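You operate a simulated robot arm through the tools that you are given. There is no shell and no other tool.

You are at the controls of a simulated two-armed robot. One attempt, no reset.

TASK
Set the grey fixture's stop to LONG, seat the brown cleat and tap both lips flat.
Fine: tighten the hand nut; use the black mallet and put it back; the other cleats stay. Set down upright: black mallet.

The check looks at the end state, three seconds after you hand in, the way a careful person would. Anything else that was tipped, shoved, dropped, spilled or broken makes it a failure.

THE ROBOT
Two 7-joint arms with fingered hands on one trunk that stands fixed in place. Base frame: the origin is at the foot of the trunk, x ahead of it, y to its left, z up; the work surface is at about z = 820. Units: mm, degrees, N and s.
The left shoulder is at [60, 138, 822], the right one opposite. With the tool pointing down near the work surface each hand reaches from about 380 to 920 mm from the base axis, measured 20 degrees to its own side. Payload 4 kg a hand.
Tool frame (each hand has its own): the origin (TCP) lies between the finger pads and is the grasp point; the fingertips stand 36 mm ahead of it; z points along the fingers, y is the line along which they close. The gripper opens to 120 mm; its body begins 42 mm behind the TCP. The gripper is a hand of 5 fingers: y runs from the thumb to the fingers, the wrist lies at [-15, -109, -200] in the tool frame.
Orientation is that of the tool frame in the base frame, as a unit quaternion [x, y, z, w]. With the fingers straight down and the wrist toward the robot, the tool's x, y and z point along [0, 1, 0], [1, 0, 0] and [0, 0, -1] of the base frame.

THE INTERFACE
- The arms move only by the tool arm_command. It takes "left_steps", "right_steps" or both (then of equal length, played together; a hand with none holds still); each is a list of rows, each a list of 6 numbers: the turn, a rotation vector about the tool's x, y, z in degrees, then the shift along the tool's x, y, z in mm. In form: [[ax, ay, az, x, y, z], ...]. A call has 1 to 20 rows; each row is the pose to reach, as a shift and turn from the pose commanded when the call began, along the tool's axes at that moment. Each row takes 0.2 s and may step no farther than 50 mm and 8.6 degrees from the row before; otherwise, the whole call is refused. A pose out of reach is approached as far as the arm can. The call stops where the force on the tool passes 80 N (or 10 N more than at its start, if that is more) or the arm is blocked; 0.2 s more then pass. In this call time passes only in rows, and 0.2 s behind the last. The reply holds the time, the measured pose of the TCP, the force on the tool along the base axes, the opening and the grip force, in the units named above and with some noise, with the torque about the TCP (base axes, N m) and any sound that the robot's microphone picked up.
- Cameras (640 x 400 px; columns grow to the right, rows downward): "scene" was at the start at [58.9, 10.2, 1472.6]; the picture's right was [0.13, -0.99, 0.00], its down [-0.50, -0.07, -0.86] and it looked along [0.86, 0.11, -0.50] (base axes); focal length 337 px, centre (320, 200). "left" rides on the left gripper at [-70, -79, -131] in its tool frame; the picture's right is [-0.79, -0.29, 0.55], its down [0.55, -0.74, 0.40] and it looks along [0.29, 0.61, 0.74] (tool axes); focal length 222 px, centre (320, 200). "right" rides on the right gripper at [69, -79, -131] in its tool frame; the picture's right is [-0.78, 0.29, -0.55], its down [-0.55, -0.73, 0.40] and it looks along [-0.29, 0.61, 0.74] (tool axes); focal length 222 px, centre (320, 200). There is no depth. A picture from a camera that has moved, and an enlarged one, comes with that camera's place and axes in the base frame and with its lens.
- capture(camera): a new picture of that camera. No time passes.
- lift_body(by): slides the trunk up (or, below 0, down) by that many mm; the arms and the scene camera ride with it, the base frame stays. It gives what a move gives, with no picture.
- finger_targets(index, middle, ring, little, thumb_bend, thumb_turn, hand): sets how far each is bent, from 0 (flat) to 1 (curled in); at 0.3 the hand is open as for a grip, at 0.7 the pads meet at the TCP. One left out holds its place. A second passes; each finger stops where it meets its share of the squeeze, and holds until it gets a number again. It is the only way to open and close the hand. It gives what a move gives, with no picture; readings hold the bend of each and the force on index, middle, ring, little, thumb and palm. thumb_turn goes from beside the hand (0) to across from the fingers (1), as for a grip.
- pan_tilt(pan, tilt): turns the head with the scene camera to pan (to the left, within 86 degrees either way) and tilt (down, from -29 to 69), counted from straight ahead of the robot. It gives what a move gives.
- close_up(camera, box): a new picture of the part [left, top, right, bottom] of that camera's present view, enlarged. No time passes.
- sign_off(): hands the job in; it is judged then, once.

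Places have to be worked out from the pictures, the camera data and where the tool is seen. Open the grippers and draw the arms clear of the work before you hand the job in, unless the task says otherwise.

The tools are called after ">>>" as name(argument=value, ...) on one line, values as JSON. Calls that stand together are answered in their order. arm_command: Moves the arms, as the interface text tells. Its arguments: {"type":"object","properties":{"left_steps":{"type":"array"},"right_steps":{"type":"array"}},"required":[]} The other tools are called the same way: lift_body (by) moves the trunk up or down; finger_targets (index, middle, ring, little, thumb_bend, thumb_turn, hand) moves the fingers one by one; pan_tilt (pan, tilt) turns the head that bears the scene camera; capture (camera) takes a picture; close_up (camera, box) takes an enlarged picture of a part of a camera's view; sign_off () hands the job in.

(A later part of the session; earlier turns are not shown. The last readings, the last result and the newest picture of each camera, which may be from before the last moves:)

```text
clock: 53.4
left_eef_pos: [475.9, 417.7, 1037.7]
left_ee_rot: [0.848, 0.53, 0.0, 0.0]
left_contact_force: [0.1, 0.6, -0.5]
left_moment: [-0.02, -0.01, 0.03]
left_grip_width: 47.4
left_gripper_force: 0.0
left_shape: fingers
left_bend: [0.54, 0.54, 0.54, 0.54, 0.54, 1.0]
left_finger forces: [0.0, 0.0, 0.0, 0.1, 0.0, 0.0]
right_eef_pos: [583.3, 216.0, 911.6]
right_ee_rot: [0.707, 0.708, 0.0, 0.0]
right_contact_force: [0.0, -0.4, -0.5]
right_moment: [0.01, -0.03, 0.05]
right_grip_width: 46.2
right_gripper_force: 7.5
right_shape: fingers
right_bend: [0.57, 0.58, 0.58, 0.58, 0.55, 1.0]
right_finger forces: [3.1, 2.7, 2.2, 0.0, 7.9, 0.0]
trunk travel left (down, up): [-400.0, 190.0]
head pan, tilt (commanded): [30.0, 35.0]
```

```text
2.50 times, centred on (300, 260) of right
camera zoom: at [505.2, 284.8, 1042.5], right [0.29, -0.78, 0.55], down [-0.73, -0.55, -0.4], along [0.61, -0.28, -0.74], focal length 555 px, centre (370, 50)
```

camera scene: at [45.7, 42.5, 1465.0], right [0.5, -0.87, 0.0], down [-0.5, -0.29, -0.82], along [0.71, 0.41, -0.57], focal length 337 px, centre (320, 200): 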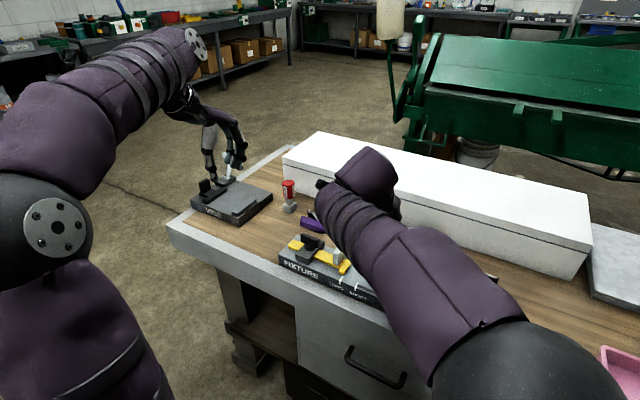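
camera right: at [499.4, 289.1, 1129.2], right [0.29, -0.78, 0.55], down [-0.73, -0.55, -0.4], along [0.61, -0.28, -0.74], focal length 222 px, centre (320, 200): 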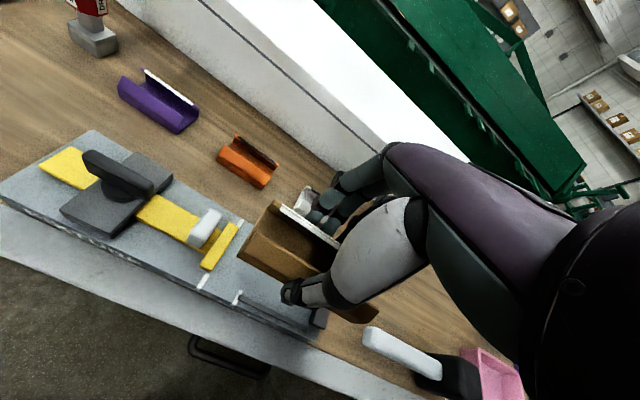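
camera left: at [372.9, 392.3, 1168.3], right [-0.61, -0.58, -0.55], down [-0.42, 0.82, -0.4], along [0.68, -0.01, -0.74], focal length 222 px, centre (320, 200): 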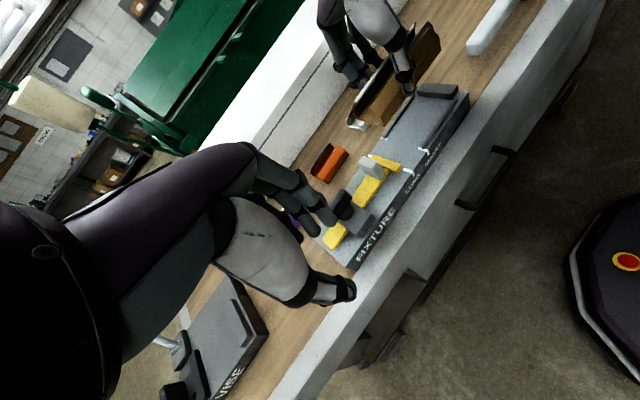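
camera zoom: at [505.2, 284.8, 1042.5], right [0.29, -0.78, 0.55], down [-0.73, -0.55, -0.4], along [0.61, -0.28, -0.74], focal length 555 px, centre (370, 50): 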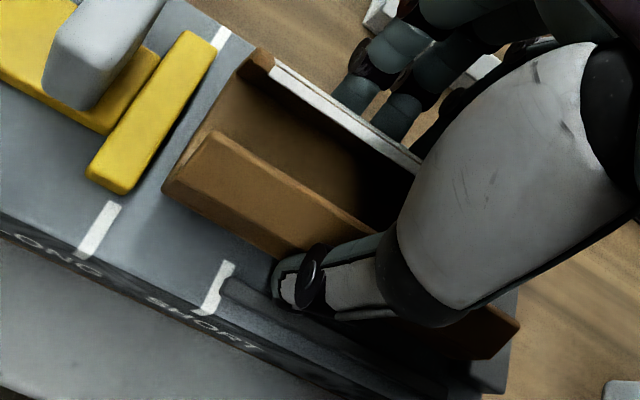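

Relative to the stop and end wall the cleat needs about +3 mm in y; x looks centred between the rails. I shift and lower in small steps, watching for contact.

>>> arm_command(right_steps=[[0, 0, 0, 1.5, 0, 0], [0, 0, 0, 3, 0, 0], [0, 0, 0, 3, 0, 2], [0, 0, 0, 3, 0, 4], [0, 0, 0, 3, 0, 6]])

>>> close_up(camera="left", box=[365, 65, 485, 175])

>>> close_up(camera="right", box=[210, 180, 390, 340])

```text
clock: 54.6
left_eef_pos: [475.6, 418.3, 1036.6]
left_ee_rot: [0.848, 0.53, 0.0, 0.0]
left_contact_force: [-0.1, 0.6, -0.1]
left_moment: [0.0, -0.01, 0.03]
left_grip_width: 47.4
left_gripper_force: 0.1
left_shape: fingers
left_bend: [0.54, 0.54, 0.54, 0.54, 0.54, 1.0]
left_finger forces: [0.0, 0.1, 0.1, 0.0, 0.0, 0.0]
right_eef_pos: [584.5, 218.4, 905.0]
right_ee_rot: [0.705, 0.71, 0.0, 0.0]
right_contact_force: [0.0, 0.5, -1.7]
right_moment: [-0.03, 0.03, 0.05]
right_grip_width: 46.5
right_gripper_force: 7.8
right_shape: fingers
right_bend: [0.57, 0.58, 0.58, 0.58, 0.55, 1.0]
right_finger forces: [3.0, 2.8, 2.1, 0.0, 7.8, 0.1]
trunk travel left (down, up): [-400.0, 190.0]
head pan, tilt (commanded): [30.0, 35.0]
```

```text
3.64 times, centred on (425, 120) of left
camera zoom: at [372.9, 392.6, 1168.5], right [-0.61, -0.58, -0.55], down [-0.42, 0.82, -0.4], along [0.68, -0.01, -0.74], focal length 808 px, centre (-62, 491)
```

zoom: 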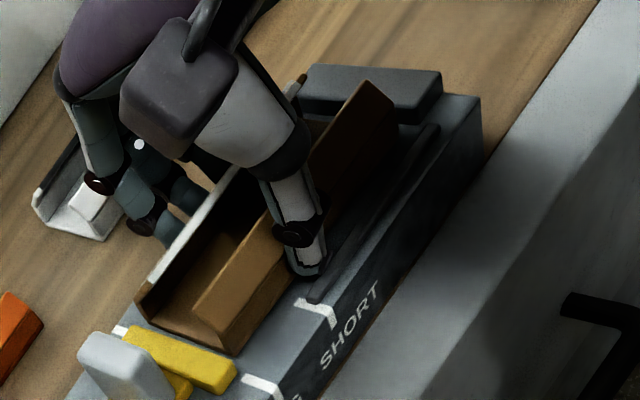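

```text
2.50 times, centred on (300, 260) of right
camera zoom: at [505.5, 287.4, 1036.8], right [0.29, -0.78, 0.55], down [-0.73, -0.55, -0.4], along [0.61, -0.28, -0.74], focal length 555 px, centre (370, 50)
```

zoom: 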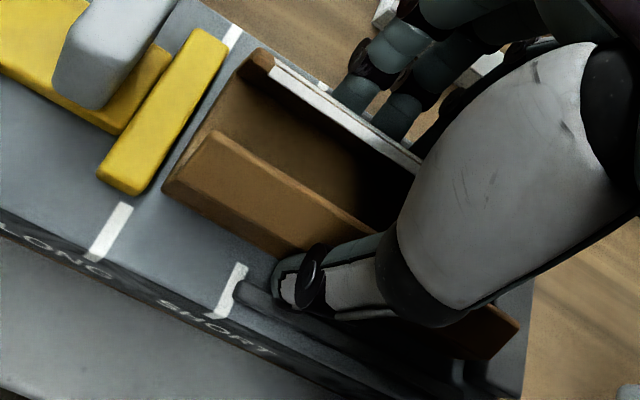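

The gap to the stop is about 6 mm and the cleat is parallel to it. I lower the last few millimetres step by step.

>>> arm_command(right_steps=[[0, 0, 0, 0, 0, 0.7], [0, 0, 0, 0, 0, 1.4], [0, 0, 0, 0, 0, 2]])

>>> close_up(camera="left", box=[385, 85, 445, 165])

```text
clock: 55.4
left_eef_pos: [475.8, 419.4, 1037.3]
left_ee_rot: [0.848, 0.53, 0.0, 0.0]
left_contact_force: [-0.2, -0.2, -0.4]
left_moment: [-0.02, 0.01, -0.02]
left_grip_width: 47.3
left_gripper_force: 0.0
left_shape: fingers
left_bend: [0.54, 0.54, 0.54, 0.54, 0.54, 1.0]
left_finger forces: [0.1, 0.0, 0.0, 0.1, 0.0, 0.0]
right_eef_pos: [583.1, 218.7, 904.8]
right_ee_rot: [0.706, 0.708, 0.0, 0.0]
right_contact_force: [0.7, -0.1, -0.4]
right_moment: [0.01, 0.0, -0.02]
right_grip_width: 46.0
right_gripper_force: 8.1
right_shape: fingers
right_bend: [0.57, 0.58, 0.58, 0.58, 0.55, 1.0]
right_finger forces: [3.2, 2.7, 2.1, 0.1, 8.1, 0.0]
trunk travel left (down, up): [-400.0, 190.0]
head pan, tilt (commanded): [30.0, 35.0]
```

```text
5.00 times, centred on (415, 125) of left
camera zoom: at [372.9, 392.6, 1168.5], right [-0.61, -0.58, -0.55], down [-0.42, 0.82, -0.4], along [0.68, -0.01, -0.74], focal length 1111 px, centre (-155, 575)
```

zoom: 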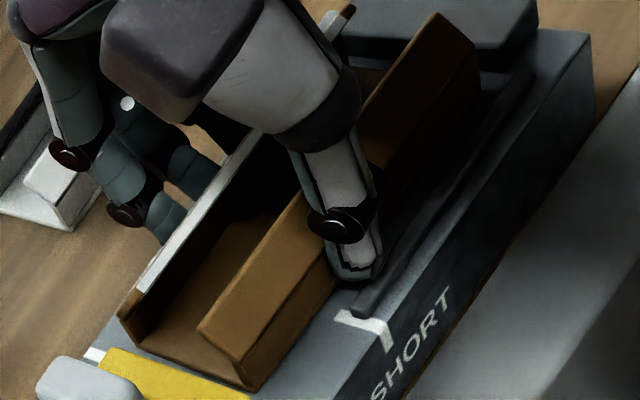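

No contact yet. I lower 1.5 mm more and read the force.

>>> arm_command(right_steps=[[0, 0, 0, 0, 0, 0.8], [0, 0, 0, 0, 0, 1.5], [0, 0, 0, 0, 0, 1.5]])

>>> close_up(camera="left", box=[385, 85, 445, 165])

```text
clock: 56.2
left_eef_pos: [474.7, 419.5, 1038.0]
left_ee_rot: [0.848, 0.529, 0.0, 0.0]
left_contact_force: [0.1, 0.3, -0.5]
left_moment: [0.03, 0.01, -0.01]
left_grip_width: 47.3
left_gripper_force: 0.1
left_shape: fingers
left_bend: [0.54, 0.54, 0.54, 0.54, 0.54, 1.0]
left_finger forces: [0.0, 0.0, 0.0, 0.0, 0.0, 0.1]
right_eef_pos: [583.8, 219.2, 902.4]
right_ee_rot: [0.705, 0.709, 0.001, 0.0]
right_contact_force: [-0.3, 1.0, 11.3]
right_moment: [0.07, 0.51, 0.01]
right_grip_width: 46.3
right_gripper_force: 14.3
right_shape: fingers
right_bend: [0.57, 0.58, 0.58, 0.58, 0.55, 1.0]
right_finger forces: [2.9, 2.6, 1.8, 0.0, 19.9, 0.0]
trunk travel left (down, up): [-400.0, 190.0]
head pan, tilt (commanded): [30.0, 35.0]
```

```text
5.00 times, centred on (415, 125) of left
camera zoom: at [372.2, 392.3, 1169.0], right [-0.6, -0.58, -0.55], down [-0.42, 0.82, -0.4], along [0.68, -0.01, -0.74], focal length 1111 px, centre (-155, 575)
```

zoom: 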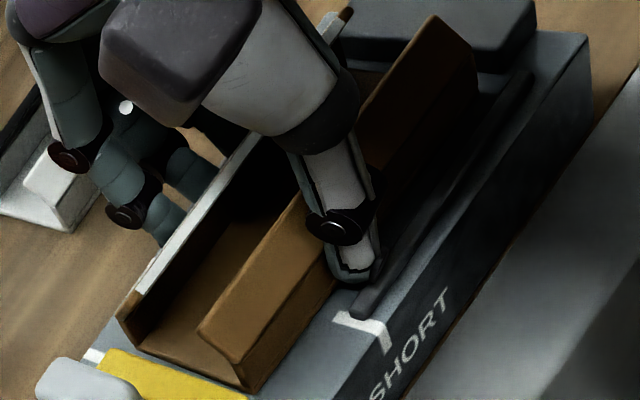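

The thumb tip has come down on the front rail (thumb 20 N) while the cleat is within a millimetre or two of the bed. I raise 1 mm and open the hand slightly to let the cleat down.

>>> arm_command(right_steps=[[0, 0, 0, 0, 0, -0.5], [0, 0, 0, 0, 0, -1.2]])

>>> finger_targets(hand="right", index=0.535, middle=0.535, ring=0.535, little=0.53, thumb_bend=0.52)

>>> close_up(camera="left", box=[365, 65, 485, 175])

>>> close_up(camera="right", box=[210, 180, 390, 340])

```text
clock: 56.8
left_eef_pos: [474.2, 419.1, 1037.9]
left_ee_rot: [0.848, 0.53, 0.0, 0.0]
left_contact_force: [-0.2, 0.0, 0.0]
left_moment: [0.0, 0.0, 0.0]
left_grip_width: 47.3
left_gripper_force: 0.1
left_shape: fingers
left_bend: [0.54, 0.54, 0.54, 0.54, 0.54, 1.0]
left_finger forces: [0.0, 0.0, 0.1, 0.0, 0.1, 0.0]
right_eef_pos: [582.6, 219.3, 903.2]
right_ee_rot: [0.706, 0.708, 0.0, -0.001]
right_contact_force: [2.0, 0.7, 9.6]
right_moment: [0.04, 0.34, -0.01]
right_grip_width: 46.1
right_gripper_force: 14.1
right_shape: fingers
right_bend: [0.57, 0.58, 0.58, 0.58, 0.56, 1.0]
right_finger forces: [3.6, 3.0, 2.2, 0.0, 19.4, 0.0]
trunk travel left (down, up): [-400.0, 190.0]
head pan, tilt (commanded): [30.0, 35.0]
```

```text
clock: 57.8
left_eef_pos: [474.7, 419.4, 1038.3]
left_ee_rot: [0.849, 0.529, 0.001, 0.001]
left_contact_force: [0.0, -0.2, -0.1]
left_moment: [-0.01, 0.03, 0.03]
left_grip_width: 47.4
left_gripper_force: 0.0
left_shape: fingers
left_bend: [0.54, 0.54, 0.54, 0.54, 0.54, 1.0]
left_finger forces: [0.0, 0.0, 0.1, 0.1, 0.1, 0.1]
right_eef_pos: [583.7, 217.9, 904.0]
right_ee_rot: [0.706, 0.709, 0.001, 0.0]
right_contact_force: [-2.0, 1.1, 11.2]
right_moment: [0.03, 0.41, -0.04]
right_grip_width: 48.9
right_gripper_force: 8.1
right_shape: fingers
right_bend: [0.55, 0.54, 0.53, 0.53, 0.53, 1.0]
right_finger forces: [4.2, 1.4, 0.0, 0.0, 10.8, 0.0]
trunk travel left (down, up): [-400.0, 190.0]
head pan, tilt (commanded): [30.0, 35.0]
```

```text
3.64 times, centred on (425, 120) of left
camera zoom: at [372.0, 392.4, 1168.9], right [-0.6, -0.58, -0.55], down [-0.42, 0.82, -0.4], along [0.68, -0.01, -0.74], focal length 808 px, centre (-62, 491)
```

zoom: 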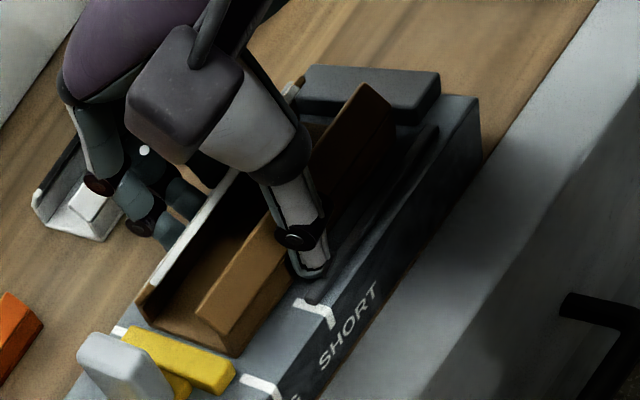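

```text
2.50 times, centred on (300, 260) of right
camera zoom: at [503.9, 287.3, 1035.5], right [0.29, -0.78, 0.55], down [-0.73, -0.55, -0.4], along [0.61, -0.28, -0.74], focal length 555 px, centre (370, 50)
```

zoom: 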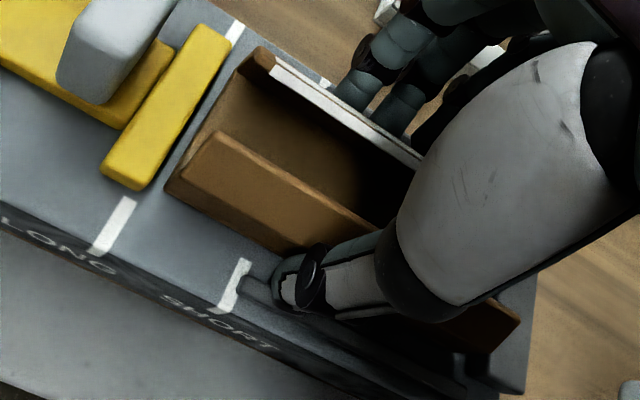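

The thumb still bears on the rail and the index still touches the cleat. I open the fingers on the far side a bit further first.

>>> finger_targets(hand="right", index=0.49, middle=0.49, ring=0.49, little=0.49)

>>> close_up(camera="right", box=[210, 180, 390, 340])

>>> close_up(camera="left", box=[385, 85, 445, 165])

```text
clock: 58.8
left_eef_pos: [473.8, 419.3, 1037.1]
left_ee_rot: [0.848, 0.53, -0.001, 0.0]
left_contact_force: [0.3, 0.0, -0.5]
left_moment: [-0.02, -0.04, 0.0]
left_grip_width: 47.3
left_gripper_force: 0.0
left_shape: fingers
left_bend: [0.54, 0.54, 0.54, 0.54, 0.54, 1.0]
left_finger forces: [0.0, 0.1, 0.0, 0.0, 0.0, 0.1]
right_eef_pos: [581.4, 218.8, 904.4]
right_ee_rot: [0.705, 0.709, 0.001, 0.0]
right_contact_force: [-6.9, 1.6, 12.1]
right_moment: [-0.01, 0.35, -0.04]
right_grip_width: 49.4
right_gripper_force: 8.8
right_shape: fingers
right_bend: [0.53, 0.51, 0.49, 0.49, 0.53, 1.0]
right_finger forces: [6.3, 3.8, 0.1, 0.0, 7.5, 0.1]
trunk travel left (down, up): [-400.0, 190.0]
head pan, tilt (commanded): [30.0, 35.0]
```

```text
2.50 times, centred on (300, 260) of right
camera zoom: at [503.5, 287.4, 1035.6], right [0.29, -0.78, 0.55], down [-0.73, -0.55, -0.4], along [0.61, -0.28, -0.74], focal length 555 px, centre (370, 50)
```

zoom: 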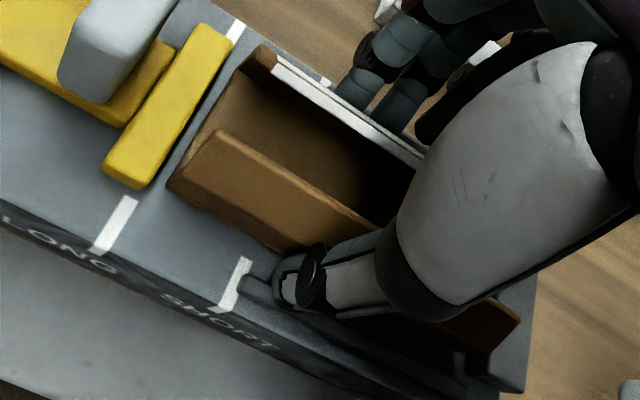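

```text
5.00 times, centred on (415, 125) of left
camera zoom: at [371.6, 392.4, 1169.1], right [-0.6, -0.58, -0.55], down [-0.42, 0.82, -0.4], along [0.68, -0.01, -0.74], focal length 1111 px, centre (-155, 575)
```

zoom: 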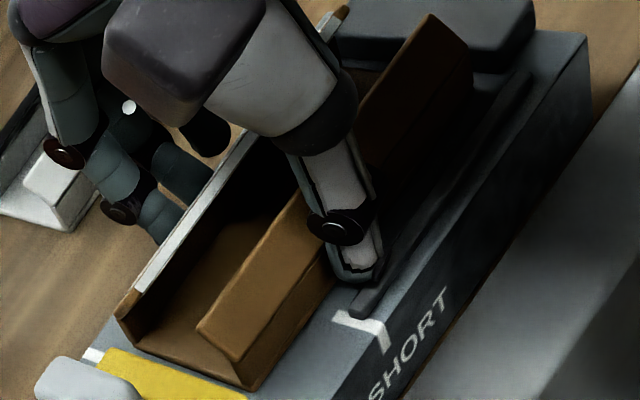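

The fingertips are down between cleat and rails and push outward on the rails. I set the fingers to a neutral gap between the two and lift gently.

>>> finger_targets(hand="right", index=0.545, middle=0.54, ring=0.52, little=0.51, thumb_bend=0.535)

>>> arm_command(right_steps=[[0, 0, 0, 0, 0, -1], [0, 0, 0, 0, 0, -2], [0, 0, 0, 0, 0, -3], [0, 0, 0, 0, 0, -4]])

>>> close_up(camera="left", box=[365, 65, 485, 175])

>>> close_up(camera="right", box=[210, 180, 390, 340])

```text
clock: 59.8
left_eef_pos: [474.4, 418.9, 1037.8]
left_ee_rot: [0.848, 0.53, 0.0, 0.0]
left_contact_force: [-0.2, 0.4, -0.2]
left_moment: [-0.02, -0.04, 0.01]
left_grip_width: 47.7
left_gripper_force: 0.0
left_shape: fingers
left_bend: [0.54, 0.54, 0.54, 0.54, 0.54, 1.0]
left_finger forces: [0.1, 0.1, 0.0, 0.1, 0.0, 0.0]
right_eef_pos: [582.5, 218.1, 905.5]
right_ee_rot: [0.706, 0.708, 0.001, 0.0]
right_contact_force: [-1.1, 1.0, 10.1]
right_moment: [0.05, 0.13, -0.04]
right_grip_width: 48.4
right_gripper_force: 7.1
right_shape: fingers
right_bend: [0.55, 0.54, 0.52, 0.51, 0.53, 1.0]
right_finger forces: [4.7, 1.5, 0.0, 0.0, 7.6, 0.0]
trunk travel left (down, up): [-400.0, 190.0]
head pan, tilt (commanded): [30.0, 35.0]
```

```text
clock: 60.8
left_eef_pos: [474.6, 419.9, 1036.9]
left_ee_rot: [0.848, 0.53, -0.001, 0.0]
left_contact_force: [0.1, -1.2, 0.1]
left_moment: [-0.01, 0.01, -0.02]
left_grip_width: 47.3
left_gripper_force: 0.1
left_shape: fingers
left_bend: [0.54, 0.54, 0.54, 0.54, 0.54, 1.0]
left_finger forces: [0.0, 0.0, 0.0, 0.0, 0.0, 0.0]
right_eef_pos: [582.7, 217.6, 908.2]
right_ee_rot: [0.706, 0.708, 0.0, -0.001]
right_contact_force: [-0.4, -0.6, -0.7]
right_moment: [-0.03, 0.01, 0.01]
right_grip_width: 50.4
right_gripper_force: 0.6
right_shape: fingers
right_bend: [0.54, 0.54, 0.52, 0.51, 0.53, 1.0]
right_finger forces: [0.2, 0.0, 0.1, 0.0, 0.2, 0.0]
trunk travel left (down, up): [-400.0, 190.0]
head pan, tilt (commanded): [30.0, 35.0]
```

```text
3.64 times, centred on (425, 120) of left
camera zoom: at [372.9, 392.5, 1168.5], right [-0.61, -0.58, -0.55], down [-0.42, 0.82, -0.4], along [0.68, -0.01, -0.74], focal length 808 px, centre (-62, 491)
```

zoom: 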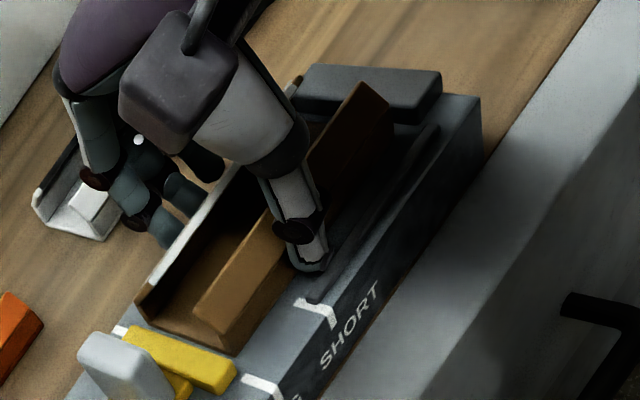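

```text
2.50 times, centred on (300, 260) of right
camera zoom: at [504.8, 287.5, 1038.5], right [0.29, -0.78, 0.55], down [-0.73, -0.55, -0.4], along [0.61, -0.28, -0.74], focal length 555 px, centre (370, 50)
```

zoom: 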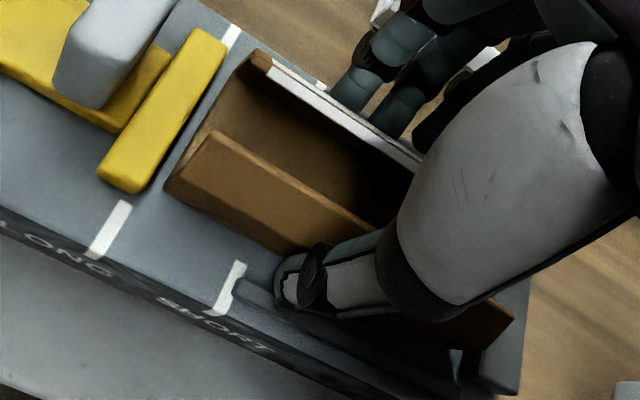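

All forces are gone; the cleat lies free. I open a little more and lift clear.

>>> arm_command(right_steps=[[0, 0, 0, 0, 0, -2], [0, 0, 0, 0, 0, -4], [0, 0, 0, 0, 0, -7]])

>>> finger_targets(hand="right", index=0.47, middle=0.47, ring=0.47, little=0.47, thumb_bend=0.47)

>>> arm_command(right_steps=[[0, 0, 0, 0, 0, -20], [0, 0, 0, 0, 0, -50], [0, 0, 0, 0, 0, -90]])

>>> close_up(camera="left", box=[365, 65, 485, 175])

>>> capture(camera="right")

```text
clock: 61.6
left_eef_pos: [474.4, 419.5, 1036.7]
left_ee_rot: [0.848, 0.53, 0.001, 0.0]
left_contact_force: [0.2, 0.4, -0.1]
left_moment: [0.0, 0.01, -0.01]
left_grip_width: 47.5
left_gripper_force: 0.2
left_shape: fingers
left_bend: [0.54, 0.54, 0.54, 0.54, 0.54, 1.0]
left_finger forces: [0.0, 0.1, 0.1, 0.0, 0.1, 0.0]
right_eef_pos: [582.7, 218.6, 915.0]
right_ee_rot: [0.706, 0.708, 0.0, -0.001]
right_contact_force: [-0.5, -0.1, -0.8]
right_moment: [-0.02, 0.02, 0.02]
right_grip_width: 50.5
right_gripper_force: 0.3
right_shape: fingers
right_bend: [0.54, 0.54, 0.52, 0.51, 0.53, 1.0]
right_finger forces: [0.2, 0.2, 0.0, 0.1, 0.5, 0.0]
trunk travel left (down, up): [-400.0, 190.0]
head pan, tilt (commanded): [30.0, 35.0]
```

```text
clock: 62.6
left_eef_pos: [474.0, 420.6, 1037.9]
left_ee_rot: [0.848, 0.53, 0.001, 0.0]
left_contact_force: [-0.7, 0.1, 0.3]
left_moment: [0.0, 0.0, 0.01]
left_grip_width: 47.3
left_gripper_force: 0.0
left_shape: fingers
left_bend: [0.54, 0.54, 0.54, 0.54, 0.54, 1.0]
left_finger forces: [0.1, 0.0, 0.0, 0.1, 0.0, 0.0]
right_eef_pos: [583.2, 218.5, 915.5]
right_ee_rot: [0.706, 0.709, 0.0, -0.001]
right_contact_force: [-0.3, -1.1, 0.7]
right_moment: [0.02, 0.0, 0.02]
right_grip_width: 68.2
right_gripper_force: 0.0
right_shape: fingers
right_bend: [0.47, 0.47, 0.47, 0.47, 0.47, 1.0]
right_finger forces: [0.0, 0.1, 0.0, 0.1, 0.0, 0.1]
trunk travel left (down, up): [-400.0, 190.0]
head pan, tilt (commanded): [30.0, 35.0]
```

```text
clock: 63.4
left_eef_pos: [474.7, 418.6, 1037.1]
left_ee_rot: [0.848, 0.53, -0.001, 0.0]
left_contact_force: [0.5, 0.0, 0.9]
left_moment: [0.0, 0.01, -0.02]
left_grip_width: 47.5
left_gripper_force: 0.0
left_shape: fingers
left_bend: [0.54, 0.54, 0.54, 0.54, 0.54, 1.0]
left_finger forces: [0.0, 0.1, 0.0, 0.0, 0.1, 0.1]
right_eef_pos: [582.5, 216.8, 1006.9]
right_ee_rot: [0.705, 0.709, 0.001, 0.0]
right_contact_force: [-0.1, -1.3, -0.1]
right_moment: [-0.03, 0.03, -0.05]
right_grip_width: 68.5
right_gripper_force: 0.1
right_shape: fingers
right_bend: [0.47, 0.47, 0.47, 0.47, 0.47, 1.0]
right_finger forces: [0.0, 0.0, 0.1, 0.0, 0.0, 0.0]
trunk travel left (down, up): [-400.0, 190.0]
head pan, tilt (commanded): [30.0, 35.0]
```

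```text
3.64 times, centred on (425, 120) of left
camera zoom: at [372.7, 392.4, 1168.6], right [-0.61, -0.58, -0.55], down [-0.42, 0.82, -0.4], along [0.68, -0.01, -0.74], focal length 808 px, centre (-62, 491)
```

zoom: 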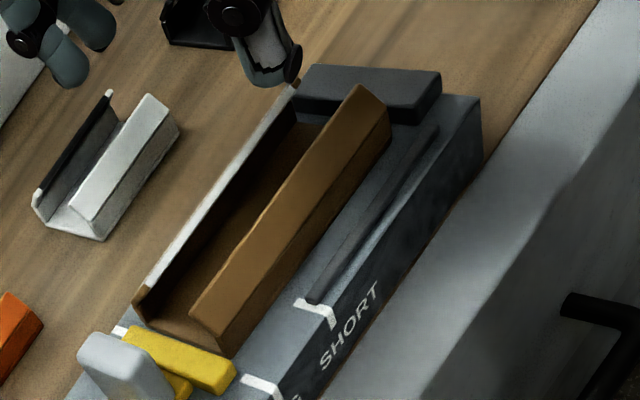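

```text
taken
camera right: at [504.7, 285.6, 1138.0], right [0.29, -0.78, 0.55], down [-0.73, -0.55, -0.4], along [0.61, -0.28, -0.74], focal length 222 px, centre (320, 200)
```

right: 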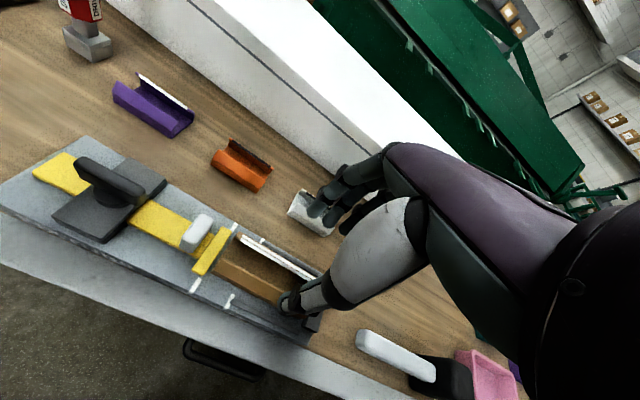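

The cleat lies between the rails in the nest. I withdraw the right arm upward and to the right to clear the view.

>>> arm_command(right_steps=[[0, 0, 0, 0, 0, -40], [0, 0, 0, 0, 0, -80], [0, 0, 0, -30, -5, -110], [0, 0, 0, -70, -10, -130], [0, 0, 0, -110, -15, -140], [0, 0, 0, -150, -20, -140], [0, 0, 0, -190, -25, -140], [0, 0, 0, -230, -30, -140], [0, 0, 0, -270, -35, -140], [0, 0, 0, -310, -40, -140], [0, 0, 0, -350, -45, -140], [0, 0, 0, -390, -50, -140], [0, 0, 0, -430, -55, -140], [0, 0, 0, -470, -60, -140]])

>>> pan_tilt(pan=5, tilt=35)

>>> capture(camera="scene")

>>> close_up(camera="left", box=[365, 65, 485, 175])

```text
clock: 66.4
left_eef_pos: [475.6, 420.2, 1037.9]
left_ee_rot: [0.848, 0.53, -0.001, 0.0]
left_contact_force: [-1.0, -0.3, -0.1]
left_moment: [-0.01, 0.05, 0.0]
left_grip_width: 47.5
left_gripper_force: 0.0
left_shape: fingers
left_bend: [0.54, 0.54, 0.54, 0.54, 0.54, 1.0]
left_finger forces: [0.1, 0.0, 0.0, 0.1, 0.0, 0.1]
right_eef_pos: [527.2, -252.1, 1145.0]
right_ee_rot: [0.705, 0.709, 0.0, 0.0]
right_contact_force: [0.1, -1.0, 0.0]
right_moment: [-0.03, 0.02, 0.02]
right_grip_width: 68.3
right_gripper_force: 0.1
right_shape: fingers
right_bend: [0.47, 0.47, 0.47, 0.47, 0.47, 1.0]
right_finger forces: [0.0, 0.0, 0.0, 0.1, 0.0, 0.0]
trunk travel left (down, up): [-400.0, 190.0]
head pan, tilt (commanded): [30.0, 35.0]
```

```text
clock: 67.3
left_eef_pos: [475.8, 420.2, 1038.2]
left_ee_rot: [0.848, 0.53, 0.0, 0.001]
left_contact_force: [-0.7, 0.5, 0.0]
left_moment: [-0.01, 0.03, 0.05]
left_grip_width: 47.5
left_gripper_force: 0.1
left_shape: fingers
left_bend: [0.54, 0.54, 0.54, 0.54, 0.54, 1.0]
left_finger forces: [0.0, 0.0, 0.0, 0.0, 0.0, 0.0]
right_eef_pos: [527.1, -253.2, 1145.6]
right_ee_rot: [0.705, 0.709, 0.001, -0.001]
right_contact_force: [0.0, 0.4, 0.0]
right_moment: [0.03, 0.0, -0.01]
right_grip_width: 68.2
right_gripper_force: 0.0
right_shape: fingers
right_bend: [0.47, 0.47, 0.47, 0.47, 0.47, 1.0]
right_finger forces: [0.0, 0.0, 0.0, 0.0, 0.0, 0.0]
trunk travel left (down, up): [-400.0, 190.0]
head pan, tilt (commanded): [5.0, 35.0]
```

```text
taken
camera scene: at [57.0, 6.1, 1465.0], right [0.09, -1.0, 0.0], down [-0.57, -0.05, -0.82], along [0.82, 0.07, -0.57], focal length 337 px, centre (320, 200)
```

scene: 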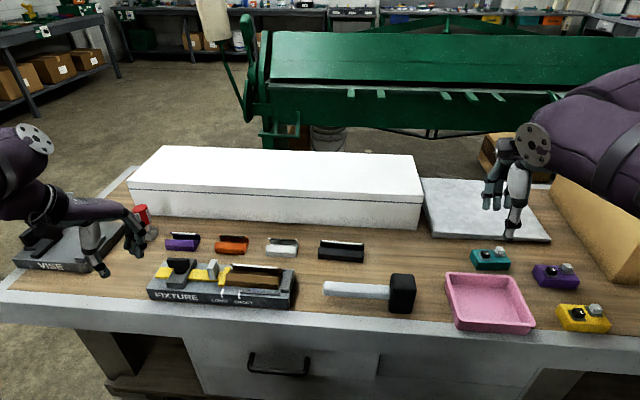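

```text
3.64 times, centred on (425, 120) of left
camera zoom: at [372.8, 392.5, 1168.6], right [-0.61, -0.58, -0.55], down [-0.42, 0.82, -0.4], along [0.68, -0.01, -0.74], focal length 808 px, centre (-62, 491)
```

zoom: 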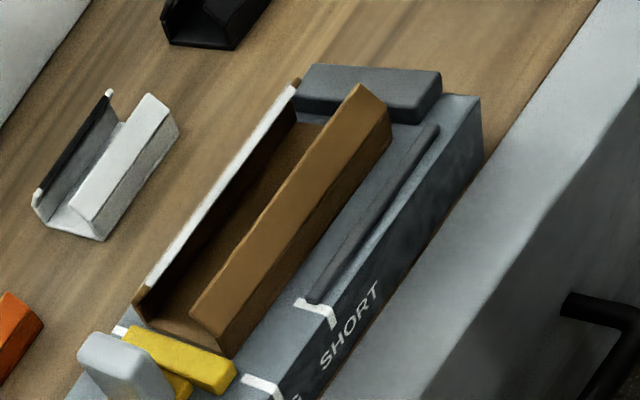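

The cleat sits in the nest. I enlarge the fixture and the mallet in the head view to check the seating and plan the mallet grip.

>>> close_up(camera="scene", box=[190, 250, 305, 320])

>>> close_up(camera="scene", box=[315, 260, 425, 325])

>>> capture(camera="right")

```text
5.57 times, centred on (248, 285) of scene
camera zoom: at [57.0, 6.1, 1465.0], right [0.09, -1.0, 0.0], down [-0.57, -0.05, -0.82], along [0.82, 0.07, -0.57], focal length 1878 px, centre (724, -273)
```

zoom: 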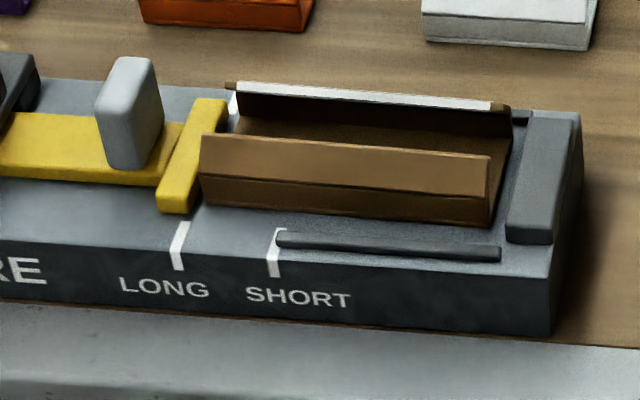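

```text
5.82 times, centred on (370, 292) of scene
camera zoom: at [57.0, 6.1, 1465.0], right [0.09, -1.0, 0.0], down [-0.57, -0.05, -0.82], along [0.82, 0.07, -0.57], focal length 1963 px, centre (29, -338)
```

zoom: 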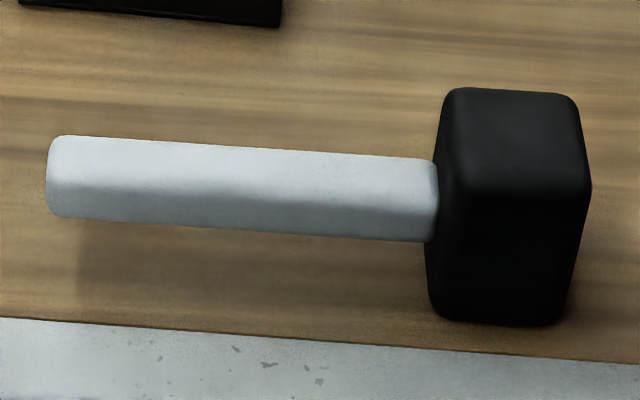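

```text
taken
camera right: at [449.1, -183.0, 1276.2], right [0.29, -0.78, 0.55], down [-0.73, -0.55, -0.4], along [0.61, -0.28, -0.74], focal length 222 px, centre (320, 200)
```

right: 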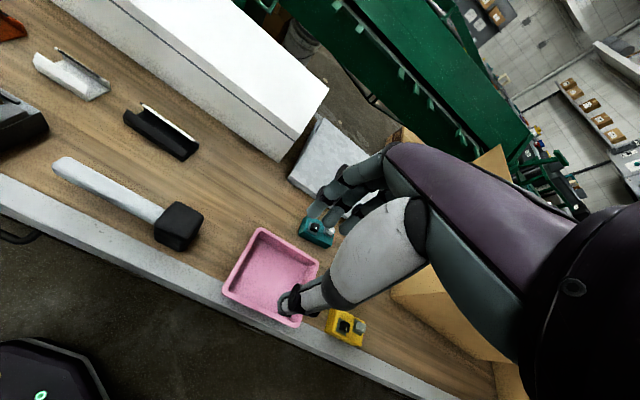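

The cleat lies flat in the nest (front wall at x≈557, ends at y≈145 and 266), clear of rails, wall and stop. For the mallet (head about x 548–593, y −157…−109, top z≈898) I'll grip the head itself with the right hand so that taps go straight down, and keep the left camera on the slot. I open the right hand and move above the head.

>>> finger_targets(hand="right", index=0.3, middle=0.3, ring=0.3, little=0.3, thumb_bend=0.3, thumb_turn=1)

>>> arm_command(right_steps=[[0, 0, 0, 23, 7, 20], [0, 0, 0, 46, 14, 40], [0, 0, 0, 69, 21.5, 65], [0, 0, 0, 92, 28.5, 90], [0, 0, 0, 115, 36, 115], [0, 0, 0, 137, 43, 140]])

>>> capture(camera="scene")

>>> capture(camera="right")

```text
clock: 68.3
left_eef_pos: [475.4, 421.2, 1036.6]
left_ee_rot: [0.848, 0.53, 0.001, -0.001]
left_contact_force: [0.2, 0.0, -0.9]
left_moment: [0.01, 0.03, 0.0]
left_grip_width: 47.4
left_gripper_force: 0.0
left_shape: fingers
left_bend: [0.54, 0.54, 0.54, 0.54, 0.54, 1.0]
left_finger forces: [0.0, 0.0, 0.1, 0.0, 0.0, 0.0]
right_eef_pos: [527.6, -250.8, 1145.0]
right_ee_rot: [0.706, 0.708, 0.001, -0.001]
right_contact_force: [0.8, 0.1, -0.1]
right_moment: [-0.04, -0.02, -0.01]
right_grip_width: 118.8
right_gripper_force: 0.1
right_shape: fingers
right_bend: [0.3, 0.3, 0.3, 0.3, 0.3, 0.97]
right_finger forces: [0.1, 0.1, 0.1, 0.0, 0.1, 0.1]
trunk travel left (down, up): [-400.0, 190.0]
head pan, tilt (commanded): [5.0, 35.0]
```

```text
clock: 69.7
left_eef_pos: [475.8, 420.0, 1036.5]
left_ee_rot: [0.848, 0.53, 0.0, 0.0]
left_contact_force: [0.1, -0.2, 0.3]
left_moment: [0.0, 0.0, -0.02]
left_grip_width: 47.6
left_gripper_force: 0.2
left_shape: fingers
left_bend: [0.54, 0.54, 0.54, 0.54, 0.54, 1.0]
left_finger forces: [0.0, 0.0, 0.0, 0.0, 0.0, 0.1]
right_eef_pos: [569.4, -114.1, 1003.3]
right_ee_rot: [0.706, 0.708, 0.001, -0.001]
right_contact_force: [-0.6, -0.2, 0.0]
right_moment: [-0.03, -0.03, 0.0]
right_grip_width: 118.7
right_gripper_force: 0.1
right_shape: fingers
right_bend: [0.3, 0.3, 0.3, 0.3, 0.3, 0.97]
right_finger forces: [0.1, 0.1, 0.0, 0.1, 0.0, 0.0]
trunk travel left (down, up): [-400.0, 190.0]
head pan, tilt (commanded): [5.0, 35.0]
```

```text
taken
camera scene: at [57.4, 6.3, 1465.0], right [0.09, -1.0, 0.0], down [-0.57, -0.05, -0.82], along [0.82, 0.07, -0.57], focal length 337 px, centre (320, 200)
```

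scene: 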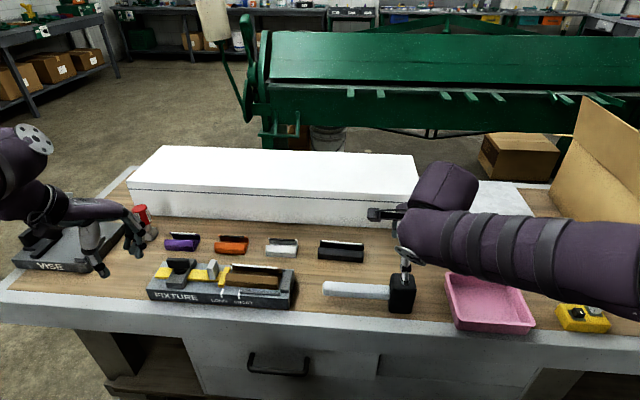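

```text
taken
camera right: at [490.6, -44.8, 1135.5], right [0.29, -0.78, 0.55], down [-0.73, -0.55, -0.4], along [0.61, -0.28, -0.74], focal length 222 px, centre (320, 200)
```

right: 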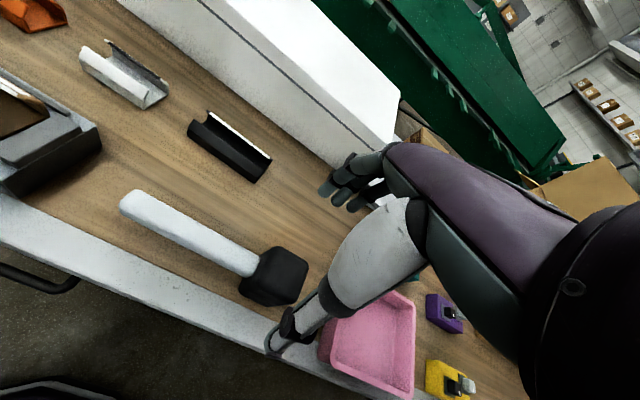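

I enlarge the mallet head in both cameras to refine its place.

>>> close_up(camera="right", box=[210, 220, 350, 350])

>>> close_up(camera="scene", box=[365, 225, 445, 325])

```text
3.08 times, centred on (280, 285) of right
camera zoom: at [490.6, -44.8, 1135.5], right [0.29, -0.78, 0.55], down [-0.73, -0.55, -0.4], along [0.61, -0.28, -0.74], focal length 684 px, centre (443, -62)
```

zoom: 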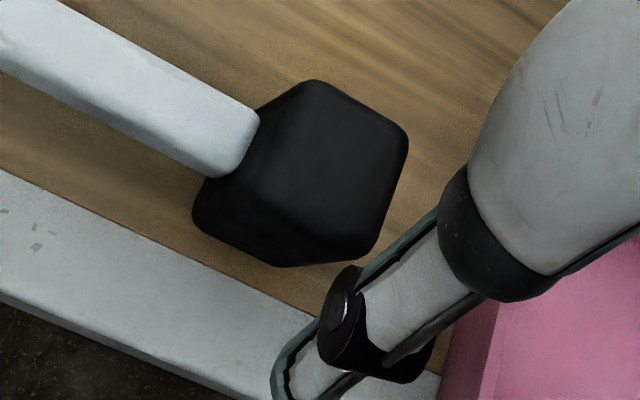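

```text
4.00 times, centred on (405, 275) of scene
camera zoom: at [57.4, 6.3, 1465.0], right [0.09, -1.0, 0.0], down [-0.57, -0.05, -0.82], along [0.82, 0.07, -0.57], focal length 1350 px, centre (-20, -100)
```

zoom: 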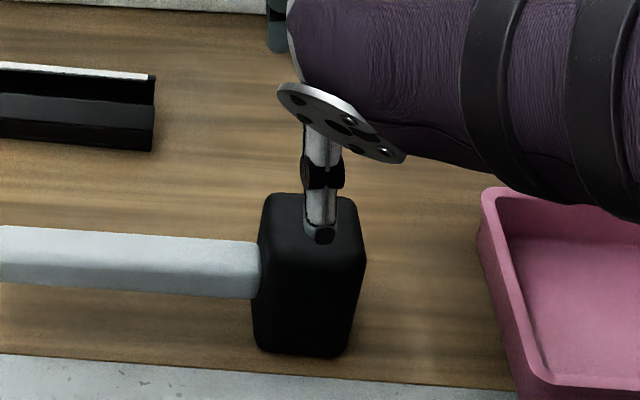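

Head centre is confirmed at about (570, −132). I descend around it in two stages: first to TCP z≈900, aligned at (571, −120).

>>> arm_command(right_steps=[[0, 0, 0, -3, 0.8, 30], [0, 0, 0, -6, 1.6, 60], [0, 0, 0, -6, 1.6, 85], [0, 0, 0, -6, 1.6, 104]])

>>> close_up(camera="scene", box=[365, 225, 445, 325])

>>> capture(camera="right")

```text
clock: 70.7
left_eef_pos: [475.8, 419.3, 1038.0]
left_ee_rot: [0.848, 0.53, 0.0, 0.001]
left_contact_force: [-0.4, -0.2, -0.3]
left_moment: [0.02, 0.0, -0.01]
left_grip_width: 47.3
left_gripper_force: 0.0
left_shape: fingers
left_bend: [0.54, 0.54, 0.54, 0.54, 0.54, 1.0]
left_finger forces: [0.1, 0.0, 0.0, 0.0, 0.1, 0.1]
right_eef_pos: [568.8, -118.0, 900.6]
right_ee_rot: [0.706, 0.709, 0.0, 0.0]
right_contact_force: [-0.1, 0.1, 0.3]
right_moment: [-0.02, -0.01, -0.02]
right_grip_width: 118.7
right_gripper_force: 0.1
right_shape: fingers
right_bend: [0.3, 0.3, 0.3, 0.3, 0.3, 0.97]
right_finger forces: [0.1, 0.0, 0.1, 0.1, 0.0, 0.0]
trunk travel left (down, up): [-400.0, 190.0]
head pan, tilt (commanded): [5.0, 35.0]
```

```text
4.00 times, centred on (405, 275) of scene
camera zoom: at [57.3, 6.0, 1465.0], right [0.09, -1.0, 0.0], down [-0.57, -0.05, -0.82], along [0.82, 0.07, -0.57], focal length 1350 px, centre (-20, -100)
```

zoom: 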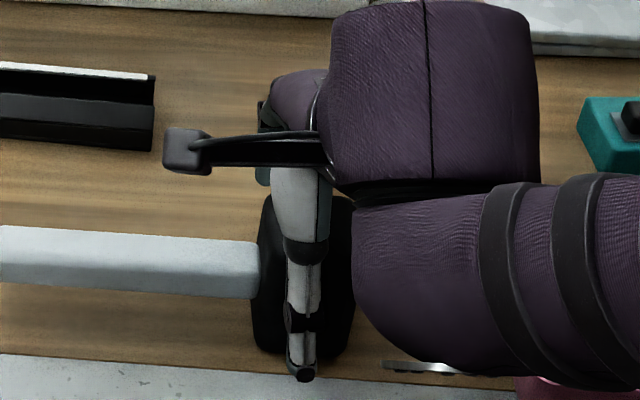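

```text
taken
camera right: at [490.9, -50.5, 1031.2], right [0.29, -0.78, 0.55], down [-0.73, -0.55, -0.4], along [0.61, -0.28, -0.74], focal length 222 px, centre (320, 200)
```

right: 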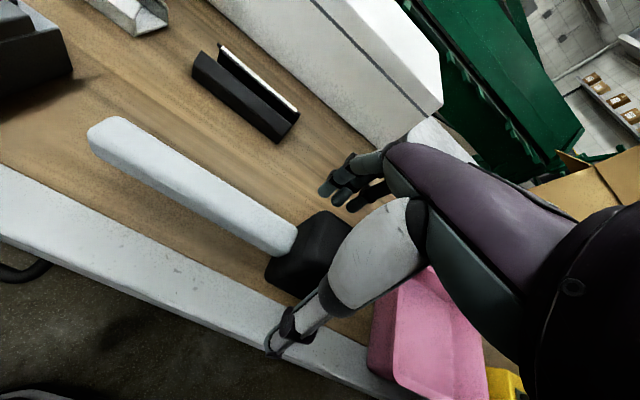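

Thumb in front, fingers behind, head between them. I go down to TCP z≈864 in small rows.

>>> arm_command(right_steps=[[0, 0, 0, 0, 1, 12], [0, 0, 0, 0, 1.5, 24], [0, 0, 0, 0, 1.5, 31], [0, 0, 0, 0, 1.5, 36]])

>>> close_up(camera="scene", box=[345, 215, 465, 325])

>>> close_up(camera="right", box=[240, 130, 400, 350])

```text
clock: 71.7
left_eef_pos: [477.0, 418.9, 1037.2]
left_ee_rot: [0.848, 0.53, 0.0, 0.0]
left_contact_force: [-0.4, -0.2, 0.1]
left_moment: [-0.02, 0.02, 0.04]
left_grip_width: 47.4
left_gripper_force: 0.1
left_shape: fingers
left_bend: [0.54, 0.54, 0.54, 0.54, 0.54, 1.0]
left_finger forces: [0.0, 0.1, 0.1, 0.1, 0.0, 0.0]
right_eef_pos: [571.6, -121.0, 864.5]
right_ee_rot: [0.706, 0.708, 0.0, 0.001]
right_contact_force: [0.0, 0.3, -0.1]
right_moment: [-0.02, -0.01, -0.03]
right_grip_width: 119.0
right_gripper_force: 0.0
right_shape: fingers
right_bend: [0.3, 0.3, 0.3, 0.3, 0.3, 0.97]
right_finger forces: [0.0, 0.0, 0.1, 0.1, 0.0, 0.0]
trunk travel left (down, up): [-400.0, 190.0]
head pan, tilt (commanded): [5.0, 35.0]
```

```text
3.64 times, centred on (405, 270) of scene
camera zoom: at [57.2, 6.1, 1465.0], right [0.09, -1.0, 0.0], down [-0.57, -0.05, -0.82], along [0.82, 0.07, -0.57], focal length 1227 px, centre (11, -54)
```

zoom: 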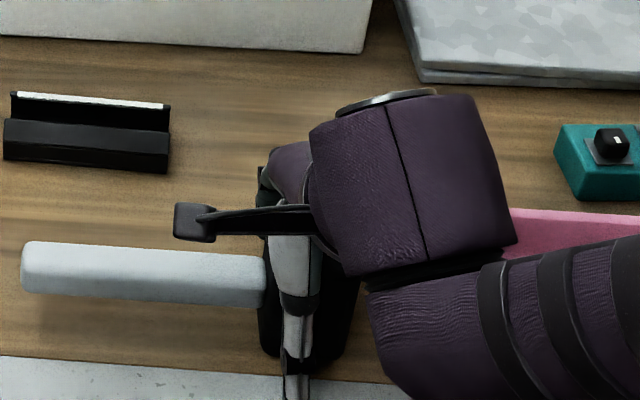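

```text
1.82 times, centred on (320, 240) of right
camera zoom: at [492.8, -51.4, 995.8], right [0.29, -0.78, 0.55], down [-0.73, -0.55, -0.4], along [0.61, -0.28, -0.74], focal length 404 px, centre (320, 127)
```

zoom: 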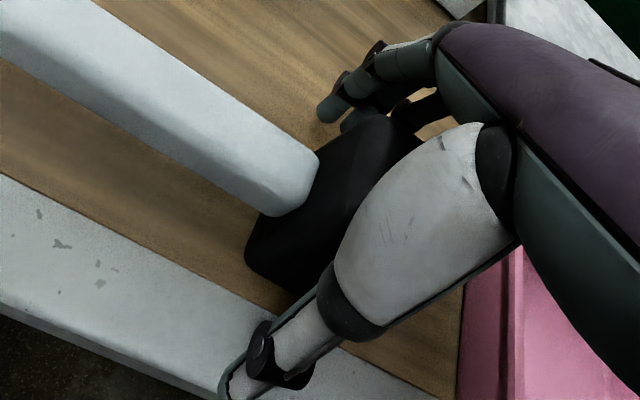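

The hand is around the head with no contact. I close softly first to centre, then firmly.

>>> finger_targets(hand="right", index=0.56, middle=0.56, ring=0.56, little=0.5, thumb_bend=0.56)

>>> close_up(camera="right", box=[240, 130, 400, 350])

```text
clock: 72.7
left_eef_pos: [475.4, 419.4, 1036.8]
left_ee_rot: [0.848, 0.53, -0.001, 0.0]
left_contact_force: [0.1, -0.6, 0.3]
left_moment: [0.01, -0.05, 0.02]
left_grip_width: 47.4
left_gripper_force: 0.1
left_shape: fingers
left_bend: [0.54, 0.54, 0.54, 0.54, 0.54, 1.0]
left_finger forces: [0.1, 0.0, 0.0, 0.0, 0.0, 0.0]
right_eef_pos: [570.8, -119.8, 865.1]
right_ee_rot: [0.705, 0.709, 0.0, 0.0]
right_contact_force: [0.7, 1.4, 1.2]
right_moment: [-0.01, -0.11, 0.01]
right_grip_width: 49.3
right_gripper_force: 4.4
right_shape: fingers
right_bend: [0.54, 0.55, 0.55, 0.5, 0.54, 1.0]
right_finger forces: [1.8, 1.8, 1.5, 0.1, 5.0, 0.1]
trunk travel left (down, up): [-400.0, 190.0]
head pan, tilt (commanded): [5.0, 35.0]
```

```text
1.82 times, centred on (320, 240) of right
camera zoom: at [492.8, -51.2, 996.0], right [0.29, -0.78, 0.55], down [-0.73, -0.55, -0.4], along [0.61, -0.28, -0.74], focal length 404 px, centre (320, 127)
```

zoom: 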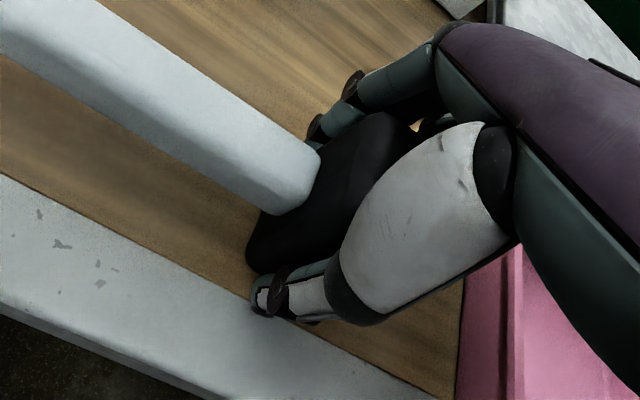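

Even contact on thumb and three fingers. I squeeze firmly and then lift the mallet 20 mm to test the hold.

>>> finger_targets(hand="right", index=0.7, middle=0.7, ring=0.7, little=0.5, thumb_bend=0.7)

>>> arm_command(right_steps=[[0, 0, 0, 0, 0, -5], [0, 0, 0, 0, 0, -12], [0, 0, 0, 0, 0, -20]])

>>> close_up(camera="scene", box=[305, 215, 465, 335])

>>> close_up(camera="right", box=[70, 60, 400, 350])

```text
clock: 73.7
left_eef_pos: [475.9, 419.5, 1037.3]
left_ee_rot: [0.848, 0.53, 0.0, 0.001]
left_contact_force: [-0.2, -0.2, 0.6]
left_moment: [-0.04, -0.02, -0.05]
left_grip_width: 47.4
left_gripper_force: 0.1
left_shape: fingers
left_bend: [0.54, 0.54, 0.54, 0.54, 0.54, 1.0]
left_finger forces: [0.0, 0.0, 0.0, 0.0, 0.0, 0.0]
right_eef_pos: [571.9, -121.5, 864.7]
right_ee_rot: [0.706, 0.709, 0.001, 0.0]
right_contact_force: [8.3, 0.0, 6.6]
right_moment: [-0.16, -0.51, 0.2]
right_grip_width: 47.0
right_gripper_force: 28.4
right_shape: fingers
right_bend: [0.61, 0.61, 0.61, 0.5, 0.57, 1.0]
right_finger forces: [10.5, 10.5, 10.2, 0.0, 25.6, 0.0]
trunk travel left (down, up): [-400.0, 190.0]
head pan, tilt (commanded): [5.0, 35.0]
```

```text
clock: 74.5
left_eef_pos: [476.0, 418.9, 1036.7]
left_ee_rot: [0.849, 0.529, 0.0, 0.001]
left_contact_force: [0.7, -0.4, 0.5]
left_moment: [-0.01, 0.02, 0.02]
left_grip_width: 47.2
left_gripper_force: 0.0
left_shape: fingers
left_bend: [0.54, 0.54, 0.54, 0.54, 0.54, 1.0]
left_finger forces: [0.1, 0.0, 0.1, 0.0, 0.1, 0.0]
right_eef_pos: [570.3, -121.8, 883.5]
right_ee_rot: [0.705, 0.709, 0.0, -0.001]
right_contact_force: [0.0, -0.1, -2.1]
right_moment: [-0.01, -0.01, -0.01]
right_grip_width: 46.8
right_gripper_force: 26.6
right_shape: fingers
right_bend: [0.61, 0.62, 0.63, 0.5, 0.57, 1.0]
right_finger forces: [9.3, 8.4, 7.6, 0.0, 26.4, 0.0]
trunk travel left (down, up): [-400.0, 190.0]
head pan, tilt (commanded): [5.0, 35.0]
```

```text
3.33 times, centred on (385, 275) of scene
camera zoom: at [57.0, 6.0, 1465.0], right [0.09, -1.0, 0.0], down [-0.57, -0.05, -0.82], along [0.82, 0.07, -0.57], focal length 1125 px, centre (103, -50)
```

zoom: 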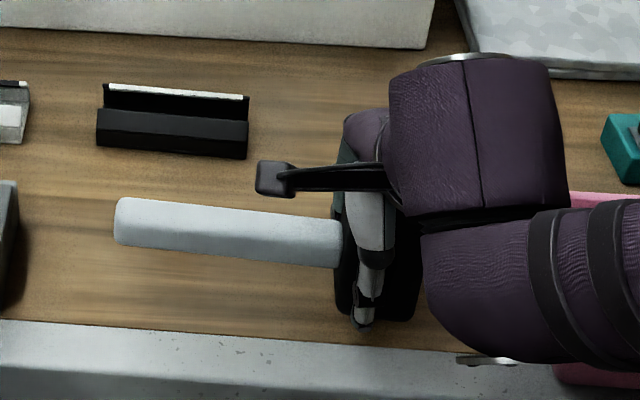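

```text
1.38 times, centred on (235, 205) of right
camera zoom: at [492.6, -51.8, 1014.8], right [0.3, -0.78, 0.55], down [-0.73, -0.55, -0.4], along [0.61, -0.28, -0.74], focal length 306 px, centre (437, 193)
```

zoom: 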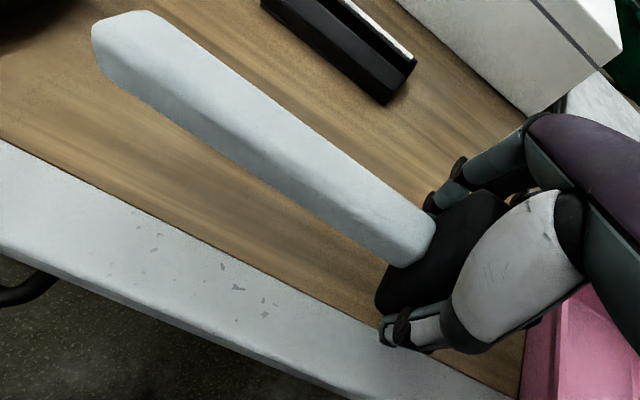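

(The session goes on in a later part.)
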